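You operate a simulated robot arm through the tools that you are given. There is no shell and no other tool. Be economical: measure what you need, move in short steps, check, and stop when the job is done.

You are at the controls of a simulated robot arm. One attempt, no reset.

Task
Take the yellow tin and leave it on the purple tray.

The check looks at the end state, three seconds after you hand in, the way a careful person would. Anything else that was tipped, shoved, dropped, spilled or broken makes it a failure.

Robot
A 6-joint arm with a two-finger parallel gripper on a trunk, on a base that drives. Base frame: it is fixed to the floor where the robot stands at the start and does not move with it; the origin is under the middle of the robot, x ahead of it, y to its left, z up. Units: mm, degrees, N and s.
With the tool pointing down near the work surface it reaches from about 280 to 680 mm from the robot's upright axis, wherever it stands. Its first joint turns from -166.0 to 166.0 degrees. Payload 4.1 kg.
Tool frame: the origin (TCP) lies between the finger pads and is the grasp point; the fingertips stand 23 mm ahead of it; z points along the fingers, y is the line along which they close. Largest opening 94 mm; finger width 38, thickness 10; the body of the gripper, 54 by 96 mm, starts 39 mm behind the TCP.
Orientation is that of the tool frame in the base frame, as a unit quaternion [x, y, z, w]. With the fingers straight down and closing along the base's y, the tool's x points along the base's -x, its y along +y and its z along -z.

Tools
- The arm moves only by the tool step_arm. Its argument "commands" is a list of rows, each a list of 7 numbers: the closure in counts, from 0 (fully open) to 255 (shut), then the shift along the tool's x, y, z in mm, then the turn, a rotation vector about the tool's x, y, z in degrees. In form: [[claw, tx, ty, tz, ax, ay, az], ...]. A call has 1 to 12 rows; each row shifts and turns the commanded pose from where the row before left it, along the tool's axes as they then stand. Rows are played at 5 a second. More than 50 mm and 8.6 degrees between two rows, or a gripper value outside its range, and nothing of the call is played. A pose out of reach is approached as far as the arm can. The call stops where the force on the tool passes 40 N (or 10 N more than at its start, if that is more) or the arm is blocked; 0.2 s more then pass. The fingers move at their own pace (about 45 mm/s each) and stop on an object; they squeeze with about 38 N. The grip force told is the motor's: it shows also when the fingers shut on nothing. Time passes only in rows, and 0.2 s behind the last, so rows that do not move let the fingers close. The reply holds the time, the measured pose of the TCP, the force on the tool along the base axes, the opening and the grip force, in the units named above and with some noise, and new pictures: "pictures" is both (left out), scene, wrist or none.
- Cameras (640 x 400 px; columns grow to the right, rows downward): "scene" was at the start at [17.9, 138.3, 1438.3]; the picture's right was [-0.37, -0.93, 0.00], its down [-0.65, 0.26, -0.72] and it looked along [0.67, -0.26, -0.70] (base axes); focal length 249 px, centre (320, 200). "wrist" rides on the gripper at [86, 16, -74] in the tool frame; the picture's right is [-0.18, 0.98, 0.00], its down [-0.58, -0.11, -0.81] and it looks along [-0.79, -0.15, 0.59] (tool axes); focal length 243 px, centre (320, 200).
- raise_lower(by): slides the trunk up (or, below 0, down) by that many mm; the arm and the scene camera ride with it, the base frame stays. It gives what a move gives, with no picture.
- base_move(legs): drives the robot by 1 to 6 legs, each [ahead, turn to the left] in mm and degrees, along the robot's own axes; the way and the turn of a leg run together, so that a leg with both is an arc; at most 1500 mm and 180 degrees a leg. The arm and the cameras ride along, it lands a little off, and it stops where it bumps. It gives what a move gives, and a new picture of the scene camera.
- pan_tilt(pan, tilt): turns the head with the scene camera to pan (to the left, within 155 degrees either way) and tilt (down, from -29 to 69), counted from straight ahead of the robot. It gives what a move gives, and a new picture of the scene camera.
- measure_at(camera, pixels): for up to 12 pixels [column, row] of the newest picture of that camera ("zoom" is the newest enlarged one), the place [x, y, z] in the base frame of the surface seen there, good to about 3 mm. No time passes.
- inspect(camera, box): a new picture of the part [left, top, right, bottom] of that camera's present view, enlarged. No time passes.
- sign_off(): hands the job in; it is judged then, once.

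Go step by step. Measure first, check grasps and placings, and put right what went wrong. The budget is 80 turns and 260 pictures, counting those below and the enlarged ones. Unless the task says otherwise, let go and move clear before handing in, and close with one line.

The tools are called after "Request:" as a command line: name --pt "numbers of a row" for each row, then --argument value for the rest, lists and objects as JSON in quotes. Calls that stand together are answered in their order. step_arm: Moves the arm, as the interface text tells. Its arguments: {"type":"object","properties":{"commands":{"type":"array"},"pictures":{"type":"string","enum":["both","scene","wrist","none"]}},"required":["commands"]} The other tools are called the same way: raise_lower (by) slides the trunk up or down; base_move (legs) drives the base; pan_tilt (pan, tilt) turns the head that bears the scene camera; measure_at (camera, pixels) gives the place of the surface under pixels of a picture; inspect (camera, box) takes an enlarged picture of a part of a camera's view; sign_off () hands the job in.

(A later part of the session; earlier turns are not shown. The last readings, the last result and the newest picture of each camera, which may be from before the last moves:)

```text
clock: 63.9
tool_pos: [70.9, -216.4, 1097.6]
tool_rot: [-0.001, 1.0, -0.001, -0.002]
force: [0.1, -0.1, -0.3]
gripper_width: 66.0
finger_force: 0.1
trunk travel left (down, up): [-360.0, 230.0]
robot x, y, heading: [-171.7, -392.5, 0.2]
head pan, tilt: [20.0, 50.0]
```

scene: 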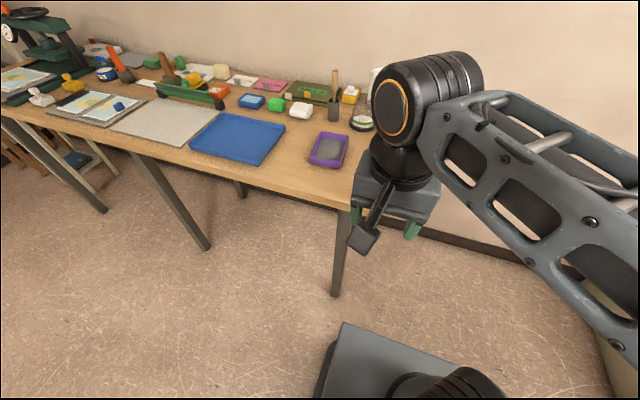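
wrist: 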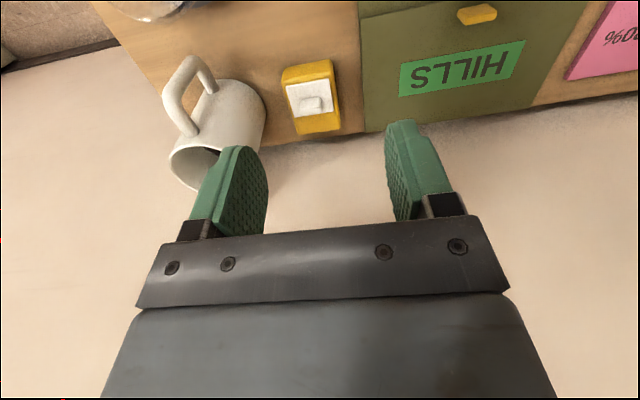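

The way is clear along the table's right end. I'll raise the trunk for clearance and drive ahead in two legs.

Request:
measure_at --camera "scene" --pixels '[[336, 294], [340, 270], [350, 205], [362, 140]]'

Request:
raise_lower --by 120

Request:
base_move --legs '[[400, 0], [290, 0]]'

Request:
pan_tilt --pan 55 --tilt 50

```text
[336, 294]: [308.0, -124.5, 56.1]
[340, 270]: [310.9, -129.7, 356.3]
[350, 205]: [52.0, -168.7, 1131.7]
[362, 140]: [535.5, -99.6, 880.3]
```

```text
clock: 65.4
tool_pos: [71.9, -215.5, 1219.7]
tool_rot: [-0.001, 1.0, -0.001, -0.001]
force: [0.0, -0.5, 0.5]
gripper_width: 66.1
finger_force: 0.1
trunk travel left (down, up): [-480.0, 110.0]
robot x, y, heading: [-173.1, -397.4, 0.2]
head pan, tilt: [20.0, 50.0]
```

```text
clock: 69.1
tool_pos: [586.6, -182.2, 1214.3]
tool_rot: [-0.01, 1.0, -0.013, 0.003]
force: [0.6, -0.2, 0.6]
gripper_width: 66.0
finger_force: 0.1
trunk travel left (down, up): [-480.0, 110.0]
robot x, y, heading: [356.6, -398.3, 12.1]
head pan, tilt: [20.0, 50.0]
stopped in leg 2: the robot was blocked; the commanded pose is now the measured one
```

scene: 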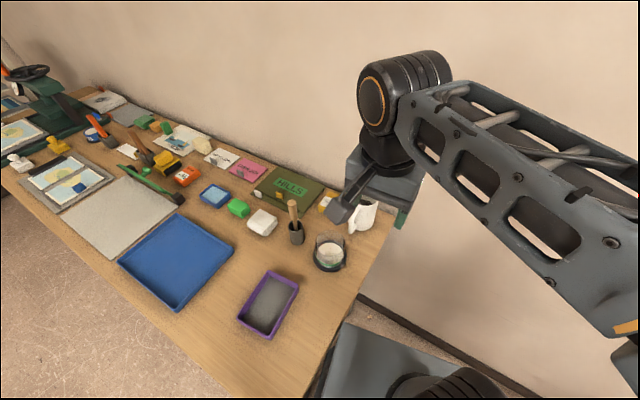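

```text
clock: 70.1
tool_pos: [588.9, -184.1, 1213.0]
tool_rot: [-0.01, 1.0, -0.01, 0.001]
force: [0.2, -0.6, -0.9]
gripper_width: 65.9
finger_force: 0.1
trunk travel left (down, up): [-480.0, 110.0]
robot x, y, heading: [356.4, -399.5, 11.9]
head pan, tilt: [55.0, 50.0]
```

scene: 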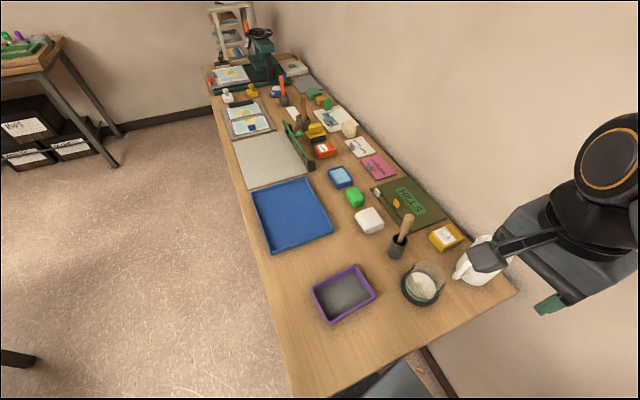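

The robot got blocked at x≈357 and twisted 12° left. I need to see what it hit and whether the table shifted, so I'll re-measure known objects and look down.

Request:
inspect --camera "scene" --box '[300, 180, 540, 380]'

Request:
measure_at --camera "scene" --pixels '[[345, 293], [408, 218], [395, 256], [445, 236], [441, 248], [459, 240], [422, 287], [515, 294], [405, 370], [470, 265], [430, 362]]'

Request:
pan_tilt --pan 20 --tilt 69

Request:
pan_tilt --pan -50 --tilt 60

```text
2.00 times, centred on (420, 280) of scene
```

zoom: 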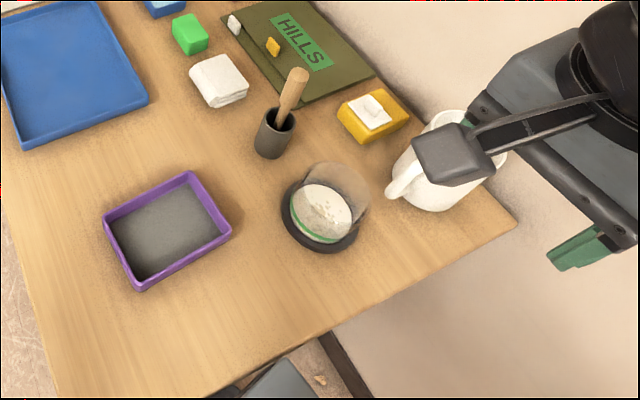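

```text
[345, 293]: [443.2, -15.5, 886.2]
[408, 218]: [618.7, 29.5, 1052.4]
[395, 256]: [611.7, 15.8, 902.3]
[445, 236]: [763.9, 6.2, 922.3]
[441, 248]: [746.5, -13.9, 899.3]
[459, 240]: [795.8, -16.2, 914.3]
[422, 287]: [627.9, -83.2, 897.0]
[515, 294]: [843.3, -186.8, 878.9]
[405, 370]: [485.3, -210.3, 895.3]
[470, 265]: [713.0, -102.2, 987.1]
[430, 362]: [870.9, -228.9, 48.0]
```

```text
clock: 71.1
tool_pos: [587.6, -183.9, 1213.3]
tool_rot: [-0.011, 1.0, -0.011, 0.003]
force: [0.5, 0.4, 0.3]
gripper_width: 66.1
finger_force: 0.0
trunk travel left (down, up): [-480.0, 110.0]
robot x, y, heading: [359.7, -402.6, 12.4]
head pan, tilt: [20.0, 68.8]
```

scene: 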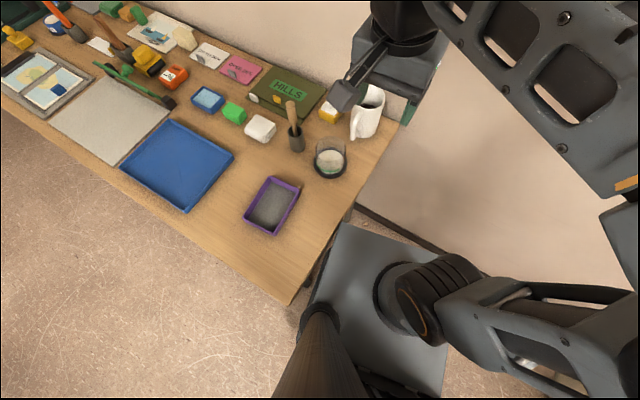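

```text
clock: 72.5
tool_pos: [588.1, -183.4, 1214.0]
tool_rot: [-0.01, 1.0, -0.011, 0.001]
force: [-0.3, 0.6, -0.1]
gripper_width: 65.7
finger_force: 0.0
trunk travel left (down, up): [-480.0, 110.0]
robot x, y, heading: [355.2, -397.8, 12.2]
head pan, tilt: [-50.0, 60.0]
```

scene: 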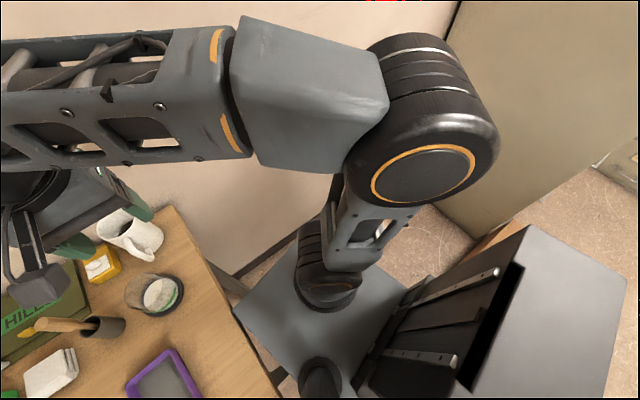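

Everything on the table measures the same as before (tin 746..796, brush 618,30; tray 443,-15), so nothing shifted. From (357,-398) the tin is about 583 mm away, so I'll ease off the contact, then fly over to the tin.

Request:
base_move --legs '[[-12, 0]]'

Request:
step_arm --pt "76 0 0 37 0 0 0" --pt "76 0 0 37 0 0 0" --pt "76 0 0 37 0 0 0" --pt "76 -38 39 0 0 0 0" --pt "76 -38 39 0 0 0 0" --pt "76 -38 39 0 0 0 0" --pt "76 -38 39 0 0 0 0" --pt "76 -38 39 0 0 0 0" --pictures "both"

```text
clock: 73.4
tool_pos: [571.1, -166.2, 1210.0]
tool_rot: [-0.008, 1.0, -0.02, 0.005]
force: [1.0, 0.2, -0.6]
gripper_width: 66.2
finger_force: 0.1
trunk travel left (down, up): [-480.0, 110.0]
robot x, y, heading: [346.3, -402.6, 11.0]
head pan, tilt: [-50.0, 60.0]
stopped in leg 1: the robot was blocked; the commanded pose is now the measured one
```

scene: 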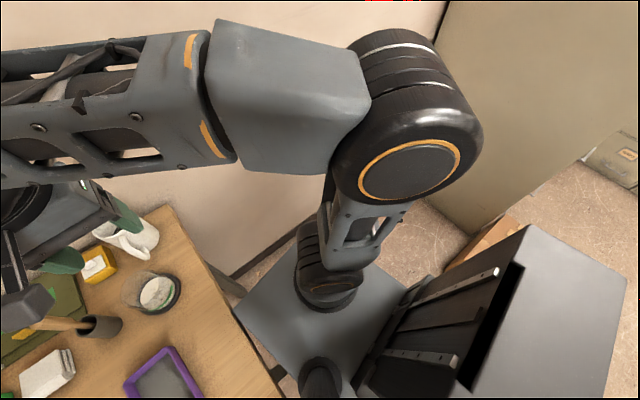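

```text
refused: row 4 steps farther than a row can; nothing moved
```

The robot is rubbing the table's end with its plate's front-left corner (scene 235,310), at the table's height. I'll turn it right to swing that corner away from the table.

Request:
base_move --legs '[[0, -6]]'

Request:
inspect --camera "scene" --box '[160, 200, 420, 400]'

```text
clock: 74.4
tool_pos: [597.1, -184.3, 1206.4]
tool_rot: [0.044, 0.999, -0.024, 0.002]
force: [-0.6, -0.7, 0.1]
gripper_width: 66.0
finger_force: 0.0
trunk travel left (down, up): [-480.0, 110.0]
robot x, y, heading: [345.4, -401.4, 5.1]
head pan, tilt: [-50.0, 60.0]
```

scene: 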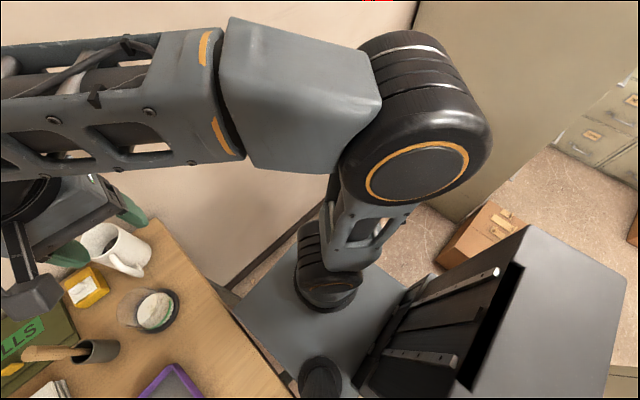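

```text
2.00 times, centred on (290, 300) of scene
```

zoom: 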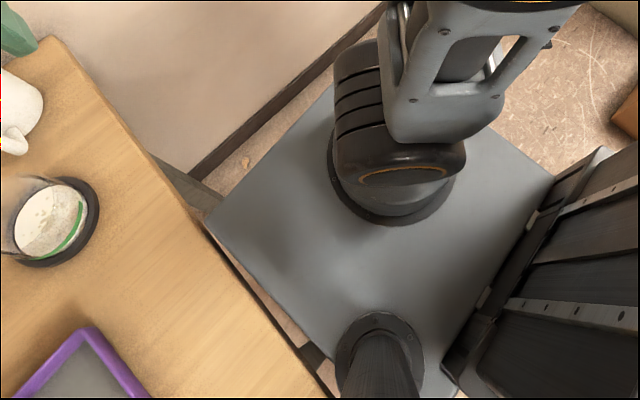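

The slab's corner (zoom 205,215) is still close to the table edge. I'll turn a bit more right so both corners are free.

Request:
base_move --legs '[[0, -8]]'

Request:
inspect --camera "scene" --box '[160, 200, 420, 400]'

Request:
measure_at --camera "zoom" --pixels '[[200, 190], [190, 180], [225, 240], [240, 235], [290, 330], [310, 320], [60, 60], [230, 330]]'

```text
clock: 75.4
tool_pos: [624.2, -220.5, 1207.4]
tool_rot: [0.111, 0.994, -0.025, 0.0]
force: [0.1, 0.4, 0.3]
gripper_width: 66.1
finger_force: 0.0
trunk travel left (down, up): [-480.0, 110.0]
robot x, y, heading: [341.9, -407.0, -3.2]
head pan, tilt: [-50.0, 60.0]
```

scene: 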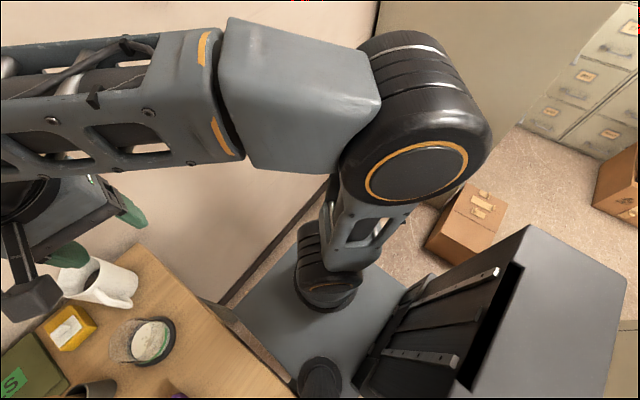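

```text
2.00 times, centred on (290, 300) of scene
```

zoom: 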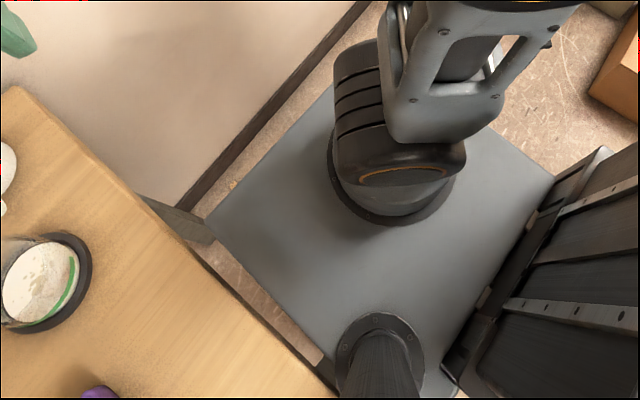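

```text
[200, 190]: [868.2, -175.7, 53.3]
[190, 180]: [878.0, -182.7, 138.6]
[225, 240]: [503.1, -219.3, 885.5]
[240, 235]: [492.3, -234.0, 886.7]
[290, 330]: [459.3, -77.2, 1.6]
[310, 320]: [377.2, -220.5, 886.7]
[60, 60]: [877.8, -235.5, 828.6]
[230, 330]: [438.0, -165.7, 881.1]
```

Contact is freed, with a gap visible between slab and table end. I'll square the tool again (yaw ≈12.7°, tilt ≈2.9°), lower it to z≈1105 and fly to above the tin.

Request:
step_arm --pt "76 0 0 0 -1.45 0 -6.35" --pt "76 0 0 0 -1.45 0 -6.35" --pt "76 0 0 49 0 0 0" --pt "76 0 0 49 0 0 0" --pt "76 -25 38 0 0 0 0" --pt "76 -25 38 0 0 0 0" --pt "76 -25 38 0 0 0 0" --pt "76 -25 38 0 0 0 0" --pt "76 -25 38 0 0 0 0" --pt "76 -23 38 0 0 0 0" --pictures "both"

```text
clock: 77.6
tool_pos: [777.7, 8.6, 1111.0]
tool_rot: [0.001, 1.0, 0.001, 0.0]
force: [-0.6, 0.5, -0.6]
gripper_width: 66.1
finger_force: 0.0
trunk travel left (down, up): [-480.0, 110.0]
robot x, y, heading: [350.8, -404.2, -3.0]
head pan, tilt: [-50.0, 60.0]
```

scene: 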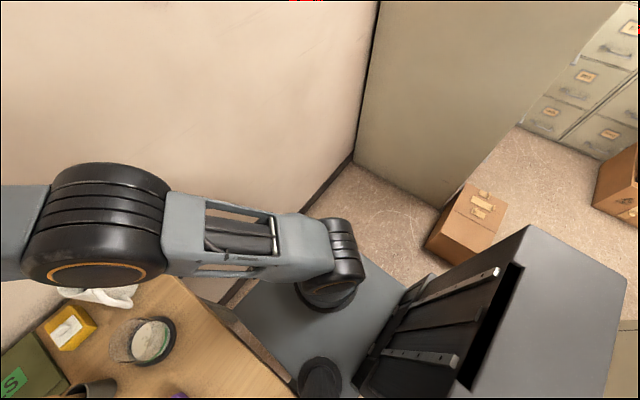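
wrist: 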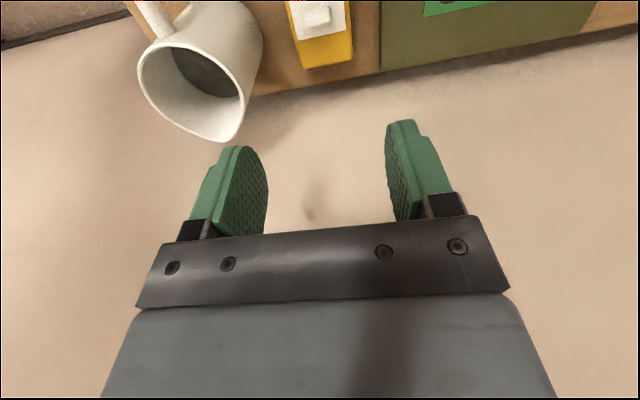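

The tool is above the tin at (778,9,1111). I'll measure the tin's edges and the mug from the wrist view and turn the head to watch from the side.

Request:
measure_at --camera "wrist" --pixels '[[300, 45], [303, 65], [350, 40], [351, 57], [294, 20], [347, 15], [325, 50], [258, 40], [240, 15], [322, 15], [385, 60], [262, 60]]'

Request:
pan_tilt --pan 45 --tilt 45

```text
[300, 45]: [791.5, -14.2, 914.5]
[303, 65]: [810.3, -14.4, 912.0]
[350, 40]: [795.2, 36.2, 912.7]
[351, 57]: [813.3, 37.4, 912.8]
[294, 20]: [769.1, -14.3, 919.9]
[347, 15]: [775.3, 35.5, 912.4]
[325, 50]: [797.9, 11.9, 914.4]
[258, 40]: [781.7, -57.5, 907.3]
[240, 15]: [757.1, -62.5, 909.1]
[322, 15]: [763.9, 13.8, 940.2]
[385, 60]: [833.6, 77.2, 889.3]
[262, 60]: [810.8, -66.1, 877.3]
```

```text
clock: 79.3
tool_pos: [777.2, 7.9, 1111.8]
tool_rot: [0.001, 1.0, 0.001, 0.0]
force: [0.4, 0.5, -0.2]
gripper_width: 65.9
finger_force: 0.0
trunk travel left (down, up): [-480.0, 110.0]
robot x, y, heading: [345.8, -405.9, -3.0]
head pan, tilt: [45.0, 45.0]
```

scene: 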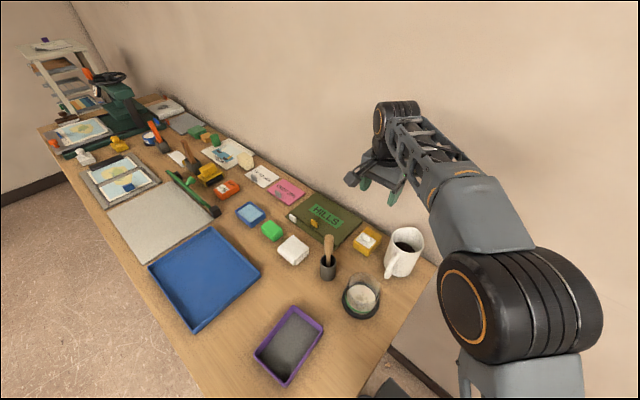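

The tin is y -14.5…37, centre about 11.5, x 742…812, top 913 with a white knob up to 940. I'll align and descend to z≈965 first, then check.

Request:
step_arm --pt "76 3 3 0 0 0 0" --pt "76 0 0 48 0 0 0" --pt "76 0 0 48 0 0 0" --pt "76 0 0 46 0 0 0" --pictures "both"

Request:
inspect --camera "scene" --box '[300, 150, 480, 330]'

```text
clock: 80.3
tool_pos: [771.7, 14.6, 966.8]
tool_rot: [0.001, 1.0, 0.002, 0.002]
force: [0.2, -0.3, -0.1]
gripper_width: 66.0
finger_force: 0.0
trunk travel left (down, up): [-480.0, 110.0]
robot x, y, heading: [347.6, -403.4, -3.0]
head pan, tilt: [45.0, 45.0]
```

scene: 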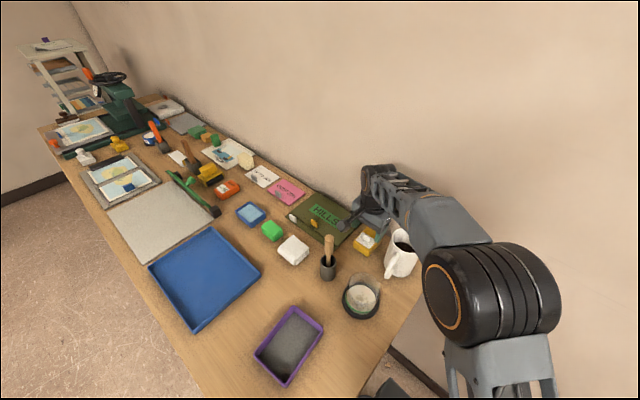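
wrist: 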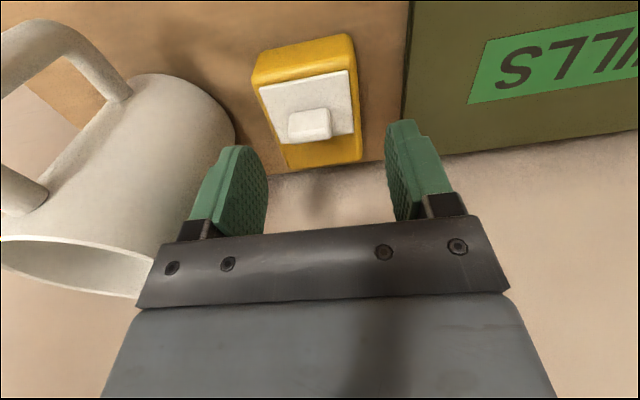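

```text
2.22 times, centred on (390, 240) of scene
```

zoom: 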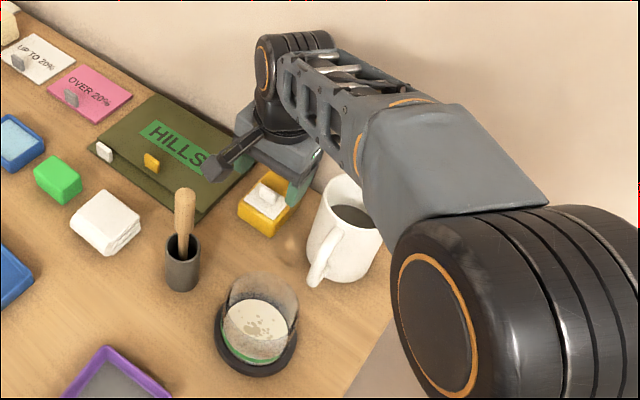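

The fingers are lined up with the tin in y. Before the last 57 mm I'll check the forearm's height over the full mug.

Request:
measure_at --camera "zoom" --pixels '[[300, 100], [330, 140], [355, 175], [390, 210], [262, 100], [270, 125], [345, 190], [320, 170], [215, 170]]'

Request:
measure_at --camera "wrist" --pixels '[[235, 140], [200, 90], [262, 85], [355, 80], [290, 165], [360, 155], [305, 120], [150, 280], [410, 100], [262, 60], [350, 40]]'

```text
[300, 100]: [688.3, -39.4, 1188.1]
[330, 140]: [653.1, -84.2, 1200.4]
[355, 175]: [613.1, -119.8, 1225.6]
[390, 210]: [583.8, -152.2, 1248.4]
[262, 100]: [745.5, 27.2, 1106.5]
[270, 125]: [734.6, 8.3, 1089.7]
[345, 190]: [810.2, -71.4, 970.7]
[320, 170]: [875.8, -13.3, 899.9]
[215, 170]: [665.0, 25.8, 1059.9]
```

```text
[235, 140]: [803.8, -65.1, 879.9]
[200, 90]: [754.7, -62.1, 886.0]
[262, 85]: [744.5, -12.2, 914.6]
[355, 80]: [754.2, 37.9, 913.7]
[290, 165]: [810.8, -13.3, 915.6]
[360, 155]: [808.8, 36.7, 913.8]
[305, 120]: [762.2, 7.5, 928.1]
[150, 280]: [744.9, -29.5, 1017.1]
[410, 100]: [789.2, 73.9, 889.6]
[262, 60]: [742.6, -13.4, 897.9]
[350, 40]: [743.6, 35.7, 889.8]
```

The forearm is at z≈1190+ over the mug, and the camera housing clears the brush by about 30 mm. I'll descend to z≈911 and close.

Request:
step_arm --pt "76 -4 -3 20 0 0 0" --pt "76 0 0 20 0 0 0" --pt "76 0 0 15 0 0 0" --pt "76 0 0 0 0 0 0" --pictures "both"

```text
clock: 81.3
tool_pos: [777.0, 9.3, 912.3]
tool_rot: [0.001, 1.0, 0.002, 0.002]
force: [0.4, 0.0, 0.0]
gripper_width: 66.2
finger_force: 0.0
trunk travel left (down, up): [-480.0, 110.0]
robot x, y, heading: [345.7, -405.2, -2.7]
head pan, tilt: [45.0, 45.0]
```

scene: 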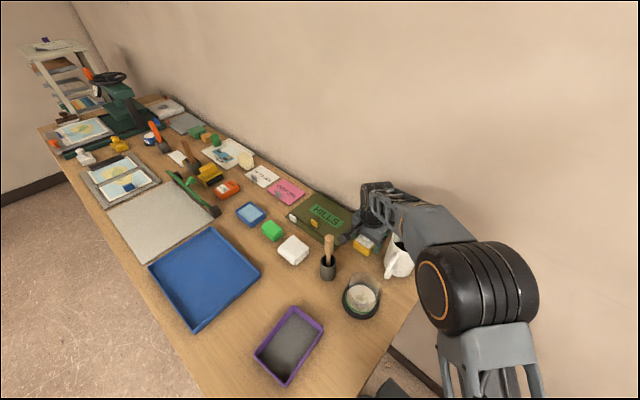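
wrist: 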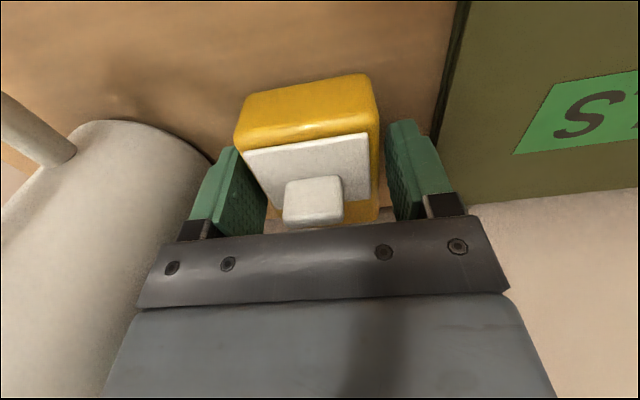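

The fingers straddle the tin (columns 265–385). I'll go 4 mm lower and close.

Request:
step_arm --pt "76 0 2 4 0 0 0" --pt "130 0 0 0 0 0 0" --pt "200 0 0 0 0 0 0" --pt "200 0 0 0 0 0 0" --pt "200 0 0 0 0 0 0" --pictures "wrist"

```text
clock: 82.5
tool_pos: [775.6, 11.5, 908.8]
tool_rot: [0.001, 1.0, 0.002, 0.001]
force: [0.7, -0.1, 0.1]
gripper_width: 57.7
finger_force: 38.2
trunk travel left (down, up): [-480.0, 110.0]
robot x, y, heading: [344.4, -405.9, -3.1]
head pan, tilt: [45.0, 45.0]
```

wrist: 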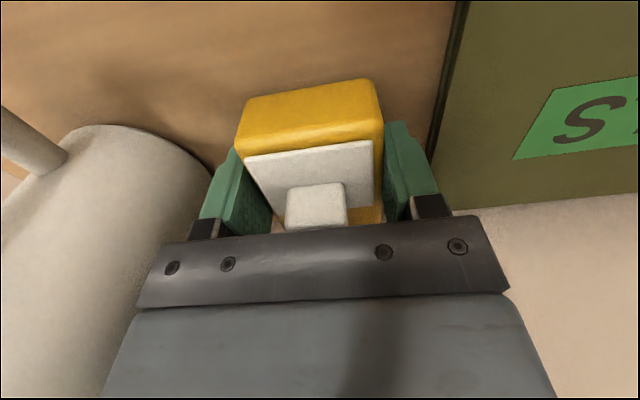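

The grip holds at 57.7 mm with 38 N. I'll lift straight up and check.

Request:
step_arm --pt "200 0 0 -10 0 0 0" --pt "200 0 0 -25 0 0 0" --pt "200 0 0 -45 0 0 0" --pt "200 0 0 -45 0 0 0" --pt "200 0 0 -45 0 0 0" --pt "200 0 0 -40 0 0 0" --pictures "both"

Request:
inspect --camera "scene" --box '[300, 120, 480, 300]'

```text
clock: 83.9
tool_pos: [774.8, 9.8, 1119.5]
tool_rot: [0.0, 1.0, 0.002, 0.001]
force: [-0.2, -0.1, -1.5]
gripper_width: 57.6
finger_force: 37.9
trunk travel left (down, up): [-480.0, 110.0]
robot x, y, heading: [346.8, -404.8, -2.9]
head pan, tilt: [45.0, 45.0]
```

scene: 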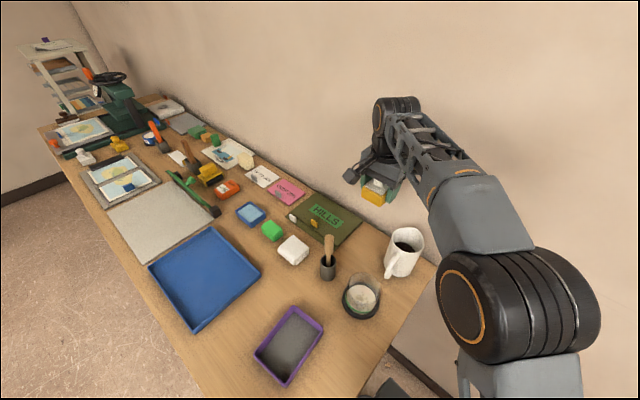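
wrist: 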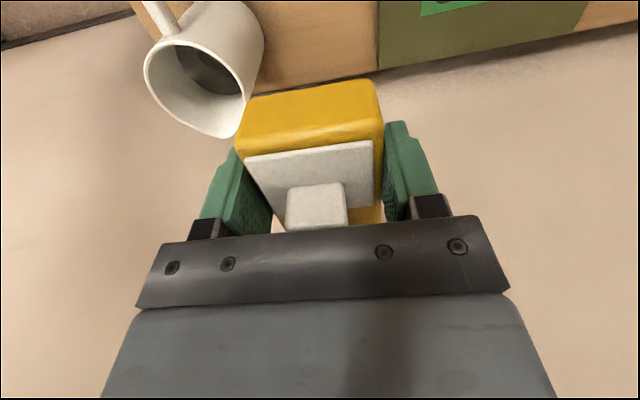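

```text
2.22 times, centred on (390, 210) of scene
```

zoom: 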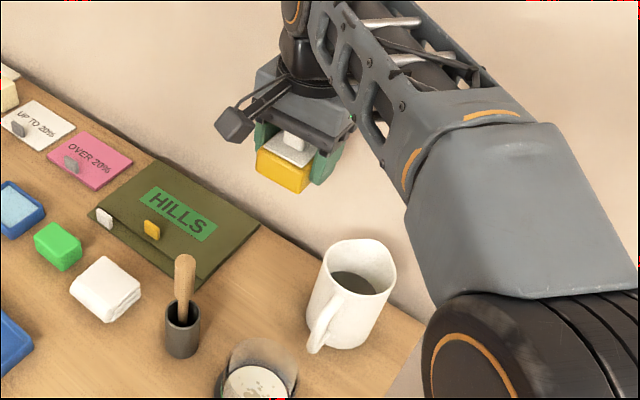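

The tin is firmly lifted (bottom at about z 1090) and nothing else moved. I'll enlarge the tray and measure its rim and floor so the tin fits.

Request:
inspect --camera "scene" --box '[240, 290, 340, 390]'

```text
4.00 times, centred on (290, 340) of scene
```

zoom: 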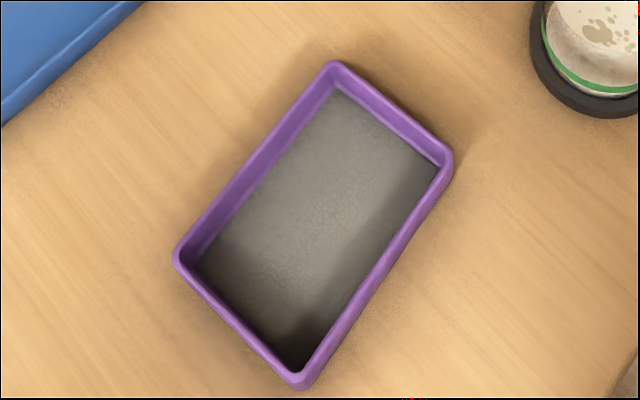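

Request:
measure_at --camera "zoom" --pixels '[[333, 64], [448, 158], [300, 381], [178, 258], [340, 92], [435, 168], [300, 365], [200, 262], [310, 220], [255, 160], [380, 265], [240, 322]]'

```text
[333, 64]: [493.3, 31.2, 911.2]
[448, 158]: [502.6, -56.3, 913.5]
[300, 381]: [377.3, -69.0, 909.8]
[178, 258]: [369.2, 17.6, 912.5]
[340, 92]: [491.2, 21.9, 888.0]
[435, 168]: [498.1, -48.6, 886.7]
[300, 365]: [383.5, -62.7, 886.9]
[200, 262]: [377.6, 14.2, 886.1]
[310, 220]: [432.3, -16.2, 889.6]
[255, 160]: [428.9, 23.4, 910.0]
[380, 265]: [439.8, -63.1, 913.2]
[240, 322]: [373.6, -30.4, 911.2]
```

The tray's inside is about 115 × 75 mm (long axis turned ≈6° from x, centre (436,-19), floor z 887, rim z 912). With fingers along the short side they would hit the rim, so I'll set the tin down on free table at about (480,-130), regrip it across its long side, and then place it.

Request:
step_arm --pt "200 42 -20 0 0 0 0" --pt "200 42 -20 0 0 0 0" --pt "200 42 -20 0 0 0 0" --pt "200 42 -20 0 0 0 0" --pt "200 42 -20 0 0 0 0" --pt "200 42 -20 0 0 0 0" --pt "200 42 -20 0 0 0 0" --pictures "both"

```text
clock: 85.5
tool_pos: [476.5, -128.5, 1115.8]
tool_rot: [0.001, 1.0, 0.001, 0.002]
force: [0.1, -0.1, -1.8]
gripper_width: 57.6
finger_force: 38.2
trunk travel left (down, up): [-480.0, 110.0]
robot x, y, heading: [344.8, -404.4, -3.3]
head pan, tilt: [45.0, 45.0]
```

scene: 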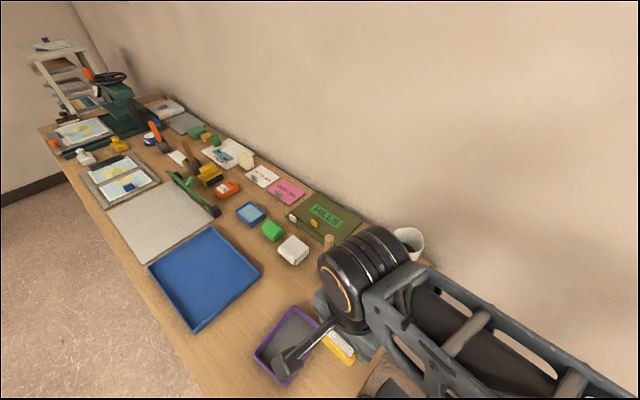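
wrist: 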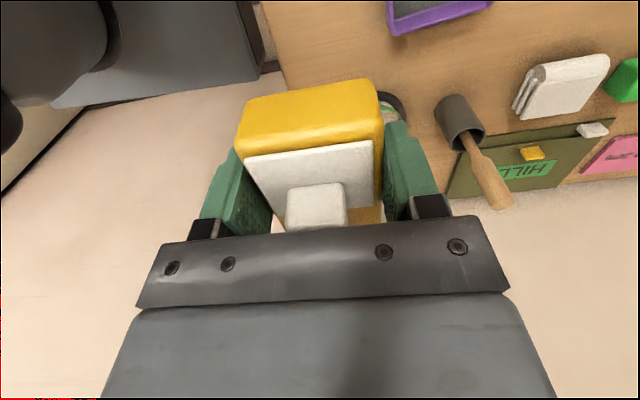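

I'm over the free spot (476,-128). I'll descend to just above the table.

Request:
step_arm --pt "200 0 0 48 0 0 0" --pt "200 0 0 48 0 0 0" --pt "200 0 0 48 0 0 0" --pt "200 0 0 40 0 0 0" --pt "200 0 0 10 0 0 0" --pictures "both"

```text
clock: 86.7
tool_pos: [477.8, -128.5, 923.1]
tool_rot: [0.0, 1.0, 0.002, 0.002]
force: [0.1, -0.1, -1.6]
gripper_width: 57.5
finger_force: 38.4
trunk travel left (down, up): [-480.0, 110.0]
robot x, y, heading: [345.5, -404.1, -2.9]
head pan, tilt: [45.0, 45.0]
```

scene: 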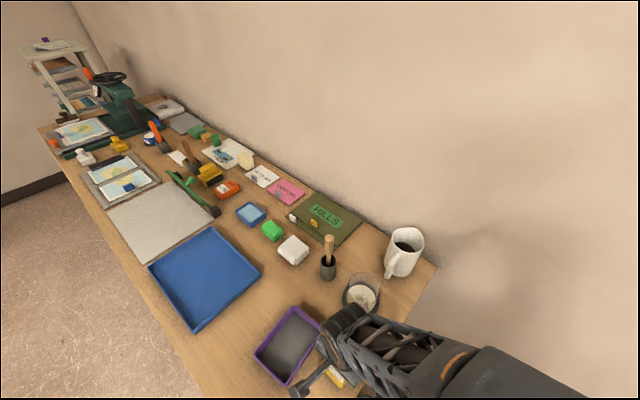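
wrist: 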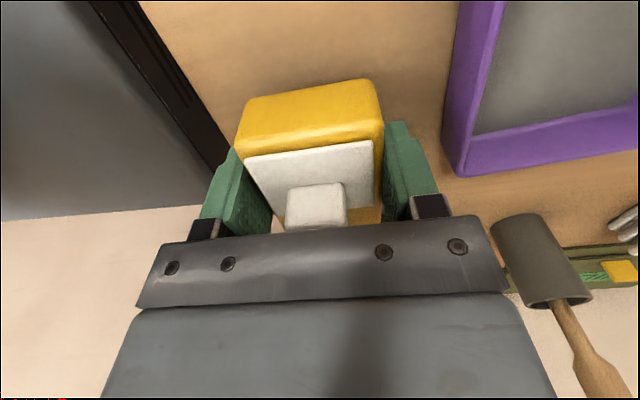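

There is free wood below, and the tray is clear to the +y side. I'll lower gently until it touches.

Request:
step_arm --pt "200 0 0 7 0 0 0" --pt "200 0 0 3 0 0 0" --pt "200 0 0 2 0 0 0" --pt "200 0 0 1.5 0 0 0" --pictures "none"

```text
clock: 87.7
tool_pos: [481.9, -128.5, 909.8]
tool_rot: [0.0, 1.0, 0.002, 0.002]
force: [1.2, -0.2, -1.5]
gripper_width: 57.6
finger_force: 38.0
trunk travel left (down, up): [-480.0, 110.0]
robot x, y, heading: [342.9, -402.4, -2.8]
head pan, tilt: [45.0, 45.0]
```

Request:
step_arm --pt "200 0 0 1 0 0 0" --pt "200 0 0 1 0 0 0" --pictures "none"

```text
clock: 88.3
tool_pos: [481.1, -128.9, 907.9]
tool_rot: [0.0, 1.0, 0.002, 0.001]
force: [0.3, -1.2, -0.5]
gripper_width: 57.6
finger_force: 38.3
trunk travel left (down, up): [-480.0, 110.0]
robot x, y, heading: [345.1, -405.1, -2.9]
head pan, tilt: [45.0, 45.0]
```

The z force eased from -1.6 to -0.5 N, so the tin is just touching. I'll go one more mm, release, lift clear and turn the tool 90°.

Request:
step_arm --pt "200 0 0 1 0 0 0" --pt "150 0 0 0 0 0 0" --pt "76 0 0 0 0 0 0" --pt "60 0 0 0 0 0 0" --pt "60 0 0 -10 0 0 0" --pt "60 0 0 -35 0 0 0" --pt "60 0 0 -45 0 0 0" --pictures "wrist"

Request:
step_arm --pt "20 0 0 0 0 0 -8.2" --pt "0 0 0 0 0 0 -8.2" --pt "0 0 0 0 0 0 -8.2" --pt "0 0 0 0 0 0 -8.2" --pt "0 0 0 0 0 0 -8.2" --pt "0 0 0 0 0 0 -8.2" --pt "0 0 0 0 0 0 -8.2" --pt "0 0 0 0 0 0 -8.2" --pt "0 0 0 0 0 0 -8.2" --pt "0 0 0 0 0 0 -8.2" --pt "0 0 0 0 0 0 -8.0" --pictures "both"

```text
clock: 89.9
tool_pos: [482.5, -129.6, 995.1]
tool_rot: [0.001, 1.0, 0.001, 0.002]
force: [-0.2, 0.5, 0.3]
gripper_width: 71.8
finger_force: 0.1
trunk travel left (down, up): [-480.0, 110.0]
robot x, y, heading: [343.6, -403.6, -2.7]
head pan, tilt: [45.0, 45.0]
```

wrist: 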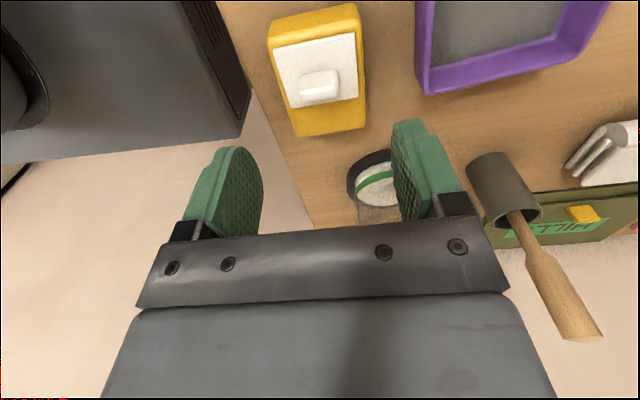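

```text
clock: 92.3
tool_pos: [480.3, -128.1, 996.4]
tool_rot: [-0.707, 0.707, 0.0, 0.002]
force: [1.1, 0.4, -0.3]
gripper_width: 93.8
finger_force: 0.0
trunk travel left (down, up): [-480.0, 110.0]
robot x, y, heading: [347.5, -406.1, -2.5]
head pan, tilt: [45.0, 45.0]
```

scene: 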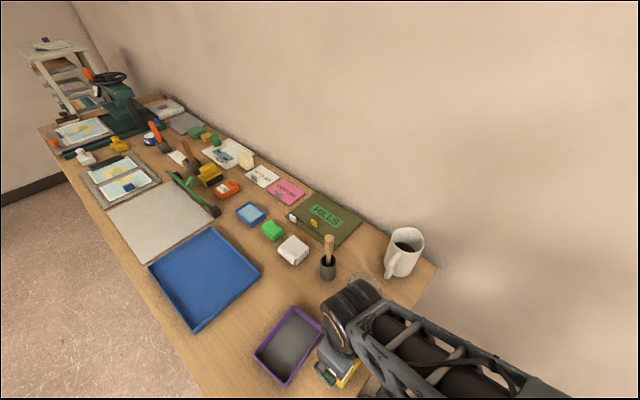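
wrist: 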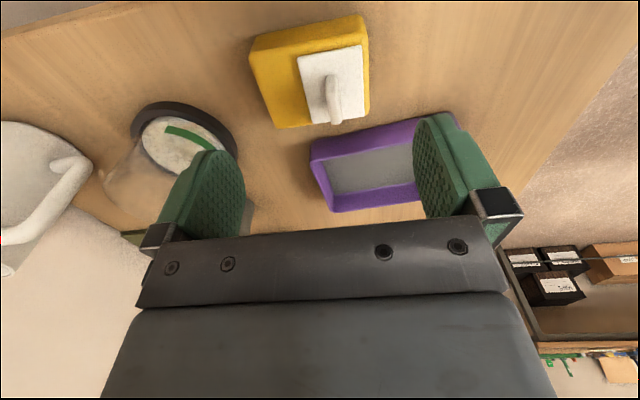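

The tool is now squared so it closes along base x. I'll measure the tin's ends from this view.

Request:
measure_at --camera "wrist" --pixels '[[252, 55], [272, 125], [365, 30], [368, 90], [260, 85], [300, 30], [320, 120], [330, 100], [180, 150], [312, 160], [240, 160]]'

```text
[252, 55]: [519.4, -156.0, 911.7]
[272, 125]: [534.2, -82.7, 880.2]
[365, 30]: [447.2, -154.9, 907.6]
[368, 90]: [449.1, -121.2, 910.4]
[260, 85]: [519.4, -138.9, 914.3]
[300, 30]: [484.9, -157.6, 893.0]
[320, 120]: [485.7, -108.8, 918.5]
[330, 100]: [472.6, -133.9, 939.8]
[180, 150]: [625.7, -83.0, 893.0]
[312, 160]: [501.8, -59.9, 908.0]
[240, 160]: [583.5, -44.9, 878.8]
```

The tin spans x 447–520, y -157…-104, centred on (483.5,-130). I'll align, descend to z≈908 and close across the long side.

Request:
step_arm --pt "0 2 -3 0 0 0 0" --pt "0 0 0 40 0 0 0" --pt "0 0 0 25 0 0 0" --pictures "wrist"

```text
clock: 93.1
tool_pos: [484.9, -130.3, 930.5]
tool_rot: [-0.706, 0.708, 0.001, 0.002]
force: [-0.8, 0.3, -0.5]
gripper_width: 93.9
finger_force: 0.0
trunk travel left (down, up): [-480.0, 110.0]
robot x, y, heading: [346.5, -399.7, -3.0]
head pan, tilt: [45.0, 45.0]
```

wrist: 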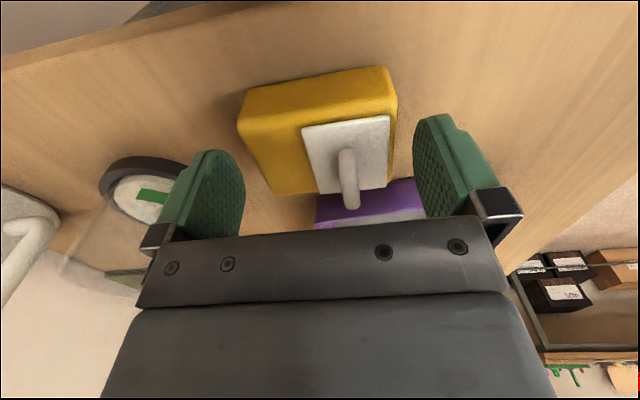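

The tin sits between the fingers. I'll descend the last 22 mm and close.

Request:
step_arm --pt "0 0 0 12 0 0 0" --pt "0 0 0 10 0 0 0" --pt "60 0 0 0 0 0 0" --pt "130 0 0 0 0 0 0" --pt "130 0 0 0 0 0 0" --pt "130 0 0 0 0 0 0" --pictures "both"

```text
clock: 94.5
tool_pos: [484.6, -130.6, 910.2]
tool_rot: [-0.706, 0.708, 0.001, 0.003]
force: [-0.4, 0.3, -0.6]
gripper_width: 74.7
finger_force: 37.9
trunk travel left (down, up): [-480.0, 110.0]
robot x, y, heading: [343.9, -404.2, -2.9]
head pan, tilt: [45.0, 45.0]
```

scene: 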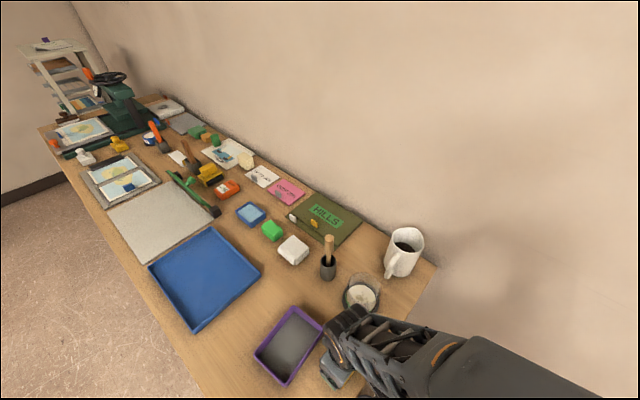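
wrist: 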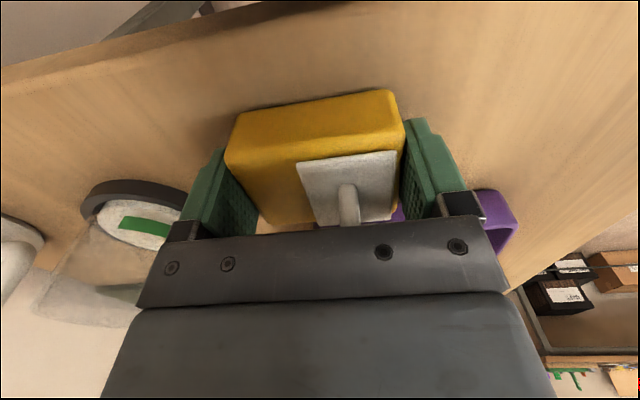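

The grip across the long side is 74.7 mm at 38 N. I'll lift 80 mm, shift over the tray centre (436,-19) and yaw 6° to match the tray.

Request:
step_arm --pt "130 0 0 -10 0 0 0" --pt "130 0 0 -35 0 0 0" --pt "130 0 0 -35 0 0 0" --pt "130 -37 16 0 0 0 0" --pt "130 -37 16 0 0 0 0" --pt "130 -37 16 0 0 0 0" --pt "130 0 0 0 0 0 -6" --pictures "both"

```text
clock: 96.1
tool_pos: [436.3, -19.1, 989.6]
tool_rot: [0.742, -0.67, 0.0, -0.002]
force: [-0.3, 0.5, -1.7]
gripper_width: 74.7
finger_force: 37.8
trunk travel left (down, up): [-480.0, 110.0]
robot x, y, heading: [345.5, -404.5, -2.9]
head pan, tilt: [45.0, 45.0]
```

scene: 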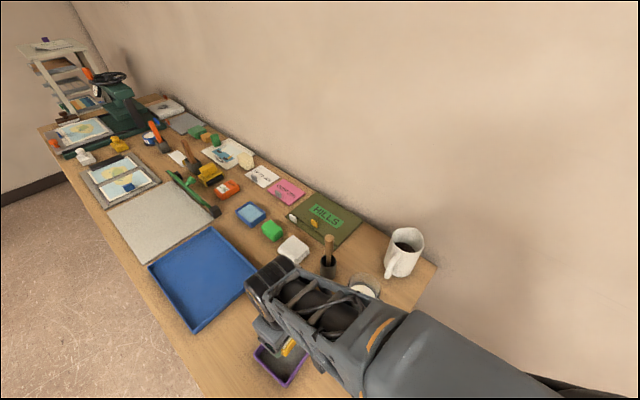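
wrist: 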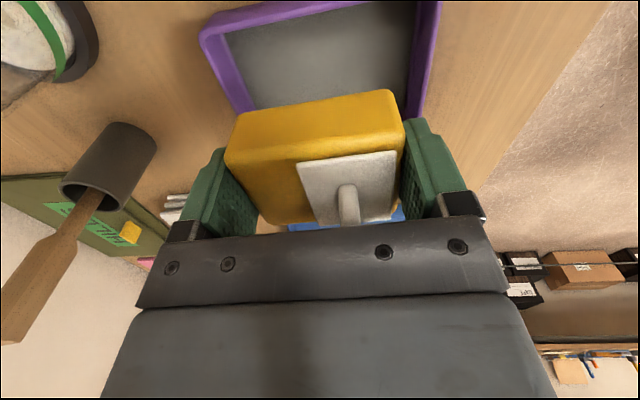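

The tool sits over the tray's centre with matching yaw (5.8°). I'll descend to z≈945 and verify alignment in the views.

Request:
step_arm --pt "130 0 0 25 0 0 0" --pt "130 0 0 20 0 0 0" --pictures "both"

Request:
inspect --camera "scene" --box '[230, 290, 350, 400]'

```text
clock: 96.7
tool_pos: [437.0, -18.8, 945.7]
tool_rot: [0.743, -0.669, 0.001, -0.003]
force: [0.2, -1.4, -1.4]
gripper_width: 74.7
finger_force: 37.8
trunk travel left (down, up): [-480.0, 110.0]
robot x, y, heading: [347.2, -400.7, -3.1]
head pan, tilt: [45.0, 45.0]
```

scene: 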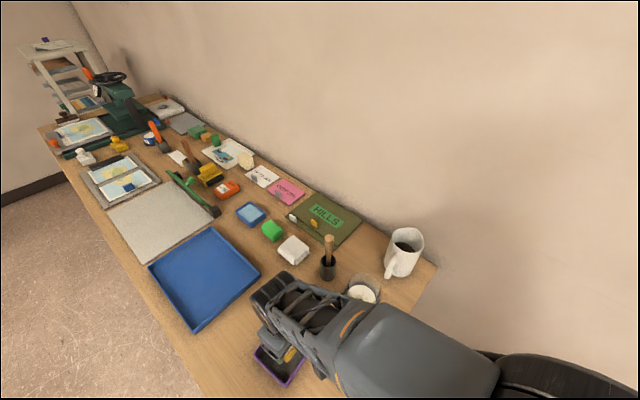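
wrist: 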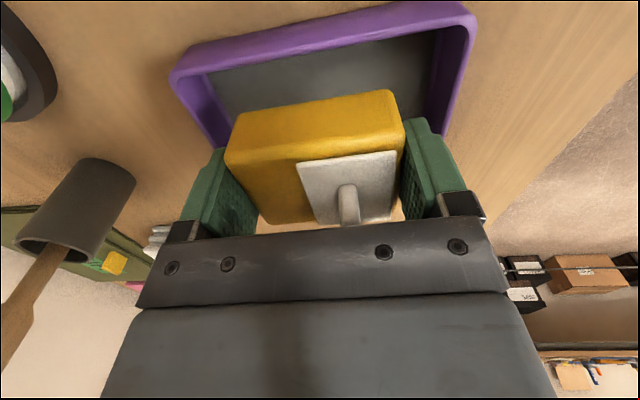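

```text
3.64 times, centred on (290, 345) of scene
```

zoom: 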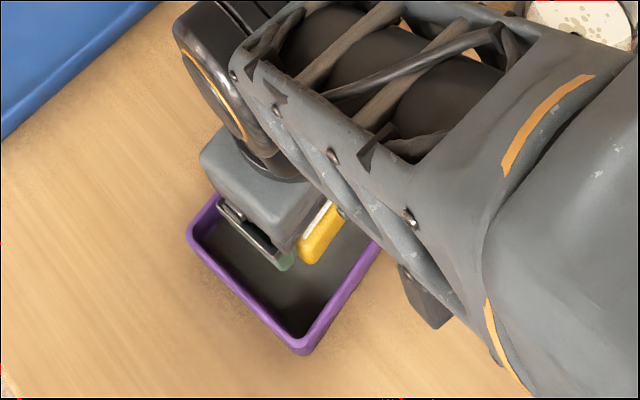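

The alignment looks good: tray walls are symmetric around the fingers in the wrist view (columns 175–475). I'll lower gently into the tray.

Request:
step_arm --pt "130 0 0 10 0 0 0" --pt "130 0 0 10 0 0 0" --pt "130 0 0 5 0 0 0" --pt "130 0 0 2 0 0 0" --pictures "both"

Request:
inspect --camera "scene" --box '[230, 290, 350, 400]'

```text
clock: 97.7
tool_pos: [437.4, -18.9, 918.3]
tool_rot: [0.743, -0.67, 0.001, -0.002]
force: [-0.2, 0.1, -2.1]
gripper_width: 74.6
finger_force: 38.2
trunk travel left (down, up): [-480.0, 110.0]
robot x, y, heading: [345.8, -403.6, -2.8]
head pan, tilt: [45.0, 45.0]
```

scene: 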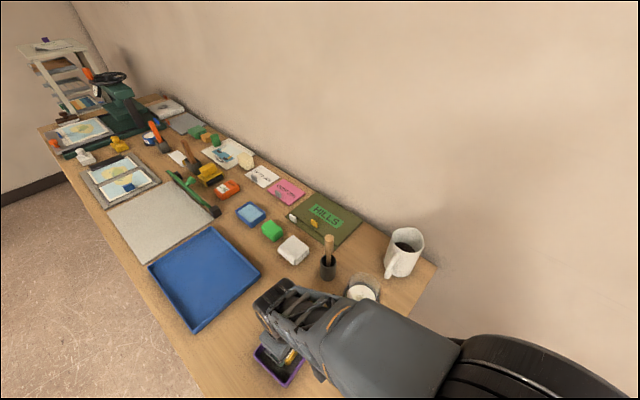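
wrist: 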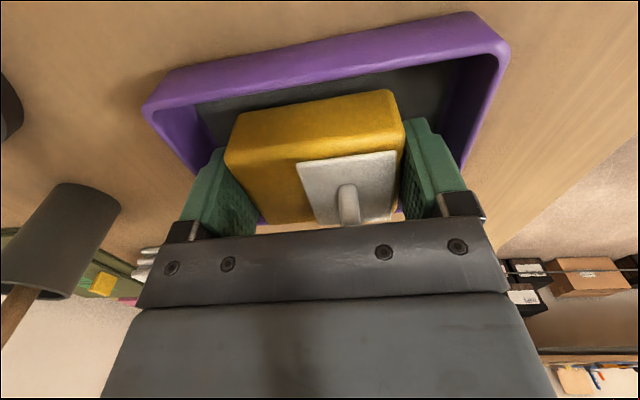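

```text
3.64 times, centred on (290, 345) of scene
```

zoom: 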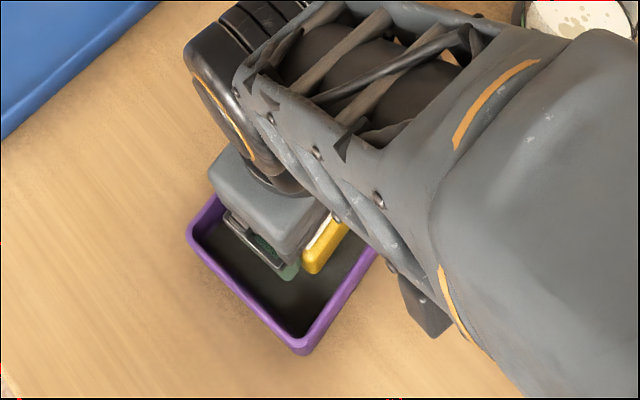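

There's no contact yet (force z -2.1 N). I'll lower another couple of millimetres.

Request:
step_arm --pt "130 0 0 1 0 0 0" --pt "130 0 0 1 0 0 0" --pt "130 0 0 0 0 0 0" --pictures "none"

Request:
step_arm --pt "130 0 0 1 0 0 0" --pt "130 0 0 0 0 0 0" --pictures "none"

```text
clock: 98.5
tool_pos: [436.9, -17.2, 917.2]
tool_rot: [0.743, -0.67, 0.0, -0.002]
force: [-0.2, 0.2, -0.9]
gripper_width: 74.6
finger_force: 37.6
trunk travel left (down, up): [-480.0, 110.0]
robot x, y, heading: [345.6, -405.8, -2.9]
head pan, tilt: [45.0, 45.0]
```

```text
clock: 99.1
tool_pos: [436.5, -18.8, 915.1]
tool_rot: [0.742, -0.67, 0.0, -0.002]
force: [1.1, 0.4, -2.2]
gripper_width: 74.7
finger_force: 38.0
trunk travel left (down, up): [-480.0, 110.0]
robot x, y, heading: [345.0, -403.7, -3.1]
head pan, tilt: [45.0, 45.0]
```

Request:
step_arm --pt "130 0 0 1 0 0 0" --pt "130 0 0 0 0 0 0" --pictures "none"

Request:
step_arm --pt "130 0 0 1 0 0 0" --pt "130 0 0 0 0 0 0" --pictures "none"

```text
clock: 99.7
tool_pos: [435.2, -18.7, 913.1]
tool_rot: [0.743, -0.67, 0.0, -0.002]
force: [0.2, 0.2, -2.2]
gripper_width: 74.8
finger_force: 38.1
trunk travel left (down, up): [-480.0, 110.0]
robot x, y, heading: [346.2, -400.3, -2.7]
head pan, tilt: [45.0, 45.0]
```

```text
clock: 100.3
tool_pos: [437.2, -19.0, 914.4]
tool_rot: [0.743, -0.67, 0.0, -0.003]
force: [0.6, 0.1, 4.8]
gripper_width: 74.5
finger_force: 38.1
trunk travel left (down, up): [-480.0, 110.0]
robot x, y, heading: [346.7, -403.2, -2.9]
head pan, tilt: [45.0, 45.0]
```

Contact is made (force z +4.8 N). I'll open only a little (to about 84 mm) so the fingers stay off the tray walls, then rise straight up.

Request:
step_arm --pt "60 0 0 0 0 0 0" --pt "28 0 0 0 0 0 0" --pt "28 0 0 0 0 0 0" --pt "28 0 0 0 0 0 0" --pt "28 0 0 -8 0 0 0" --pt "28 0 0 -15 0 0 0" --pictures "wrist"

```text
clock: 101.7
tool_pos: [436.2, -20.0, 936.2]
tool_rot: [0.743, -0.67, 0.001, -0.003]
force: [0.8, -0.6, -0.4]
gripper_width: 83.4
finger_force: 0.1
trunk travel left (down, up): [-480.0, 110.0]
robot x, y, heading: [345.2, -407.1, -3.0]
head pan, tilt: [45.0, 45.0]
```

wrist: 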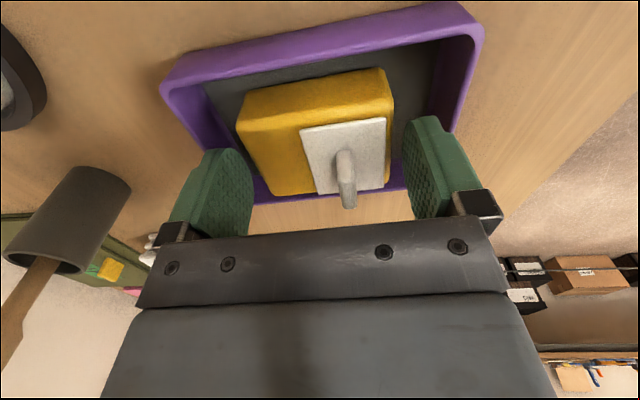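

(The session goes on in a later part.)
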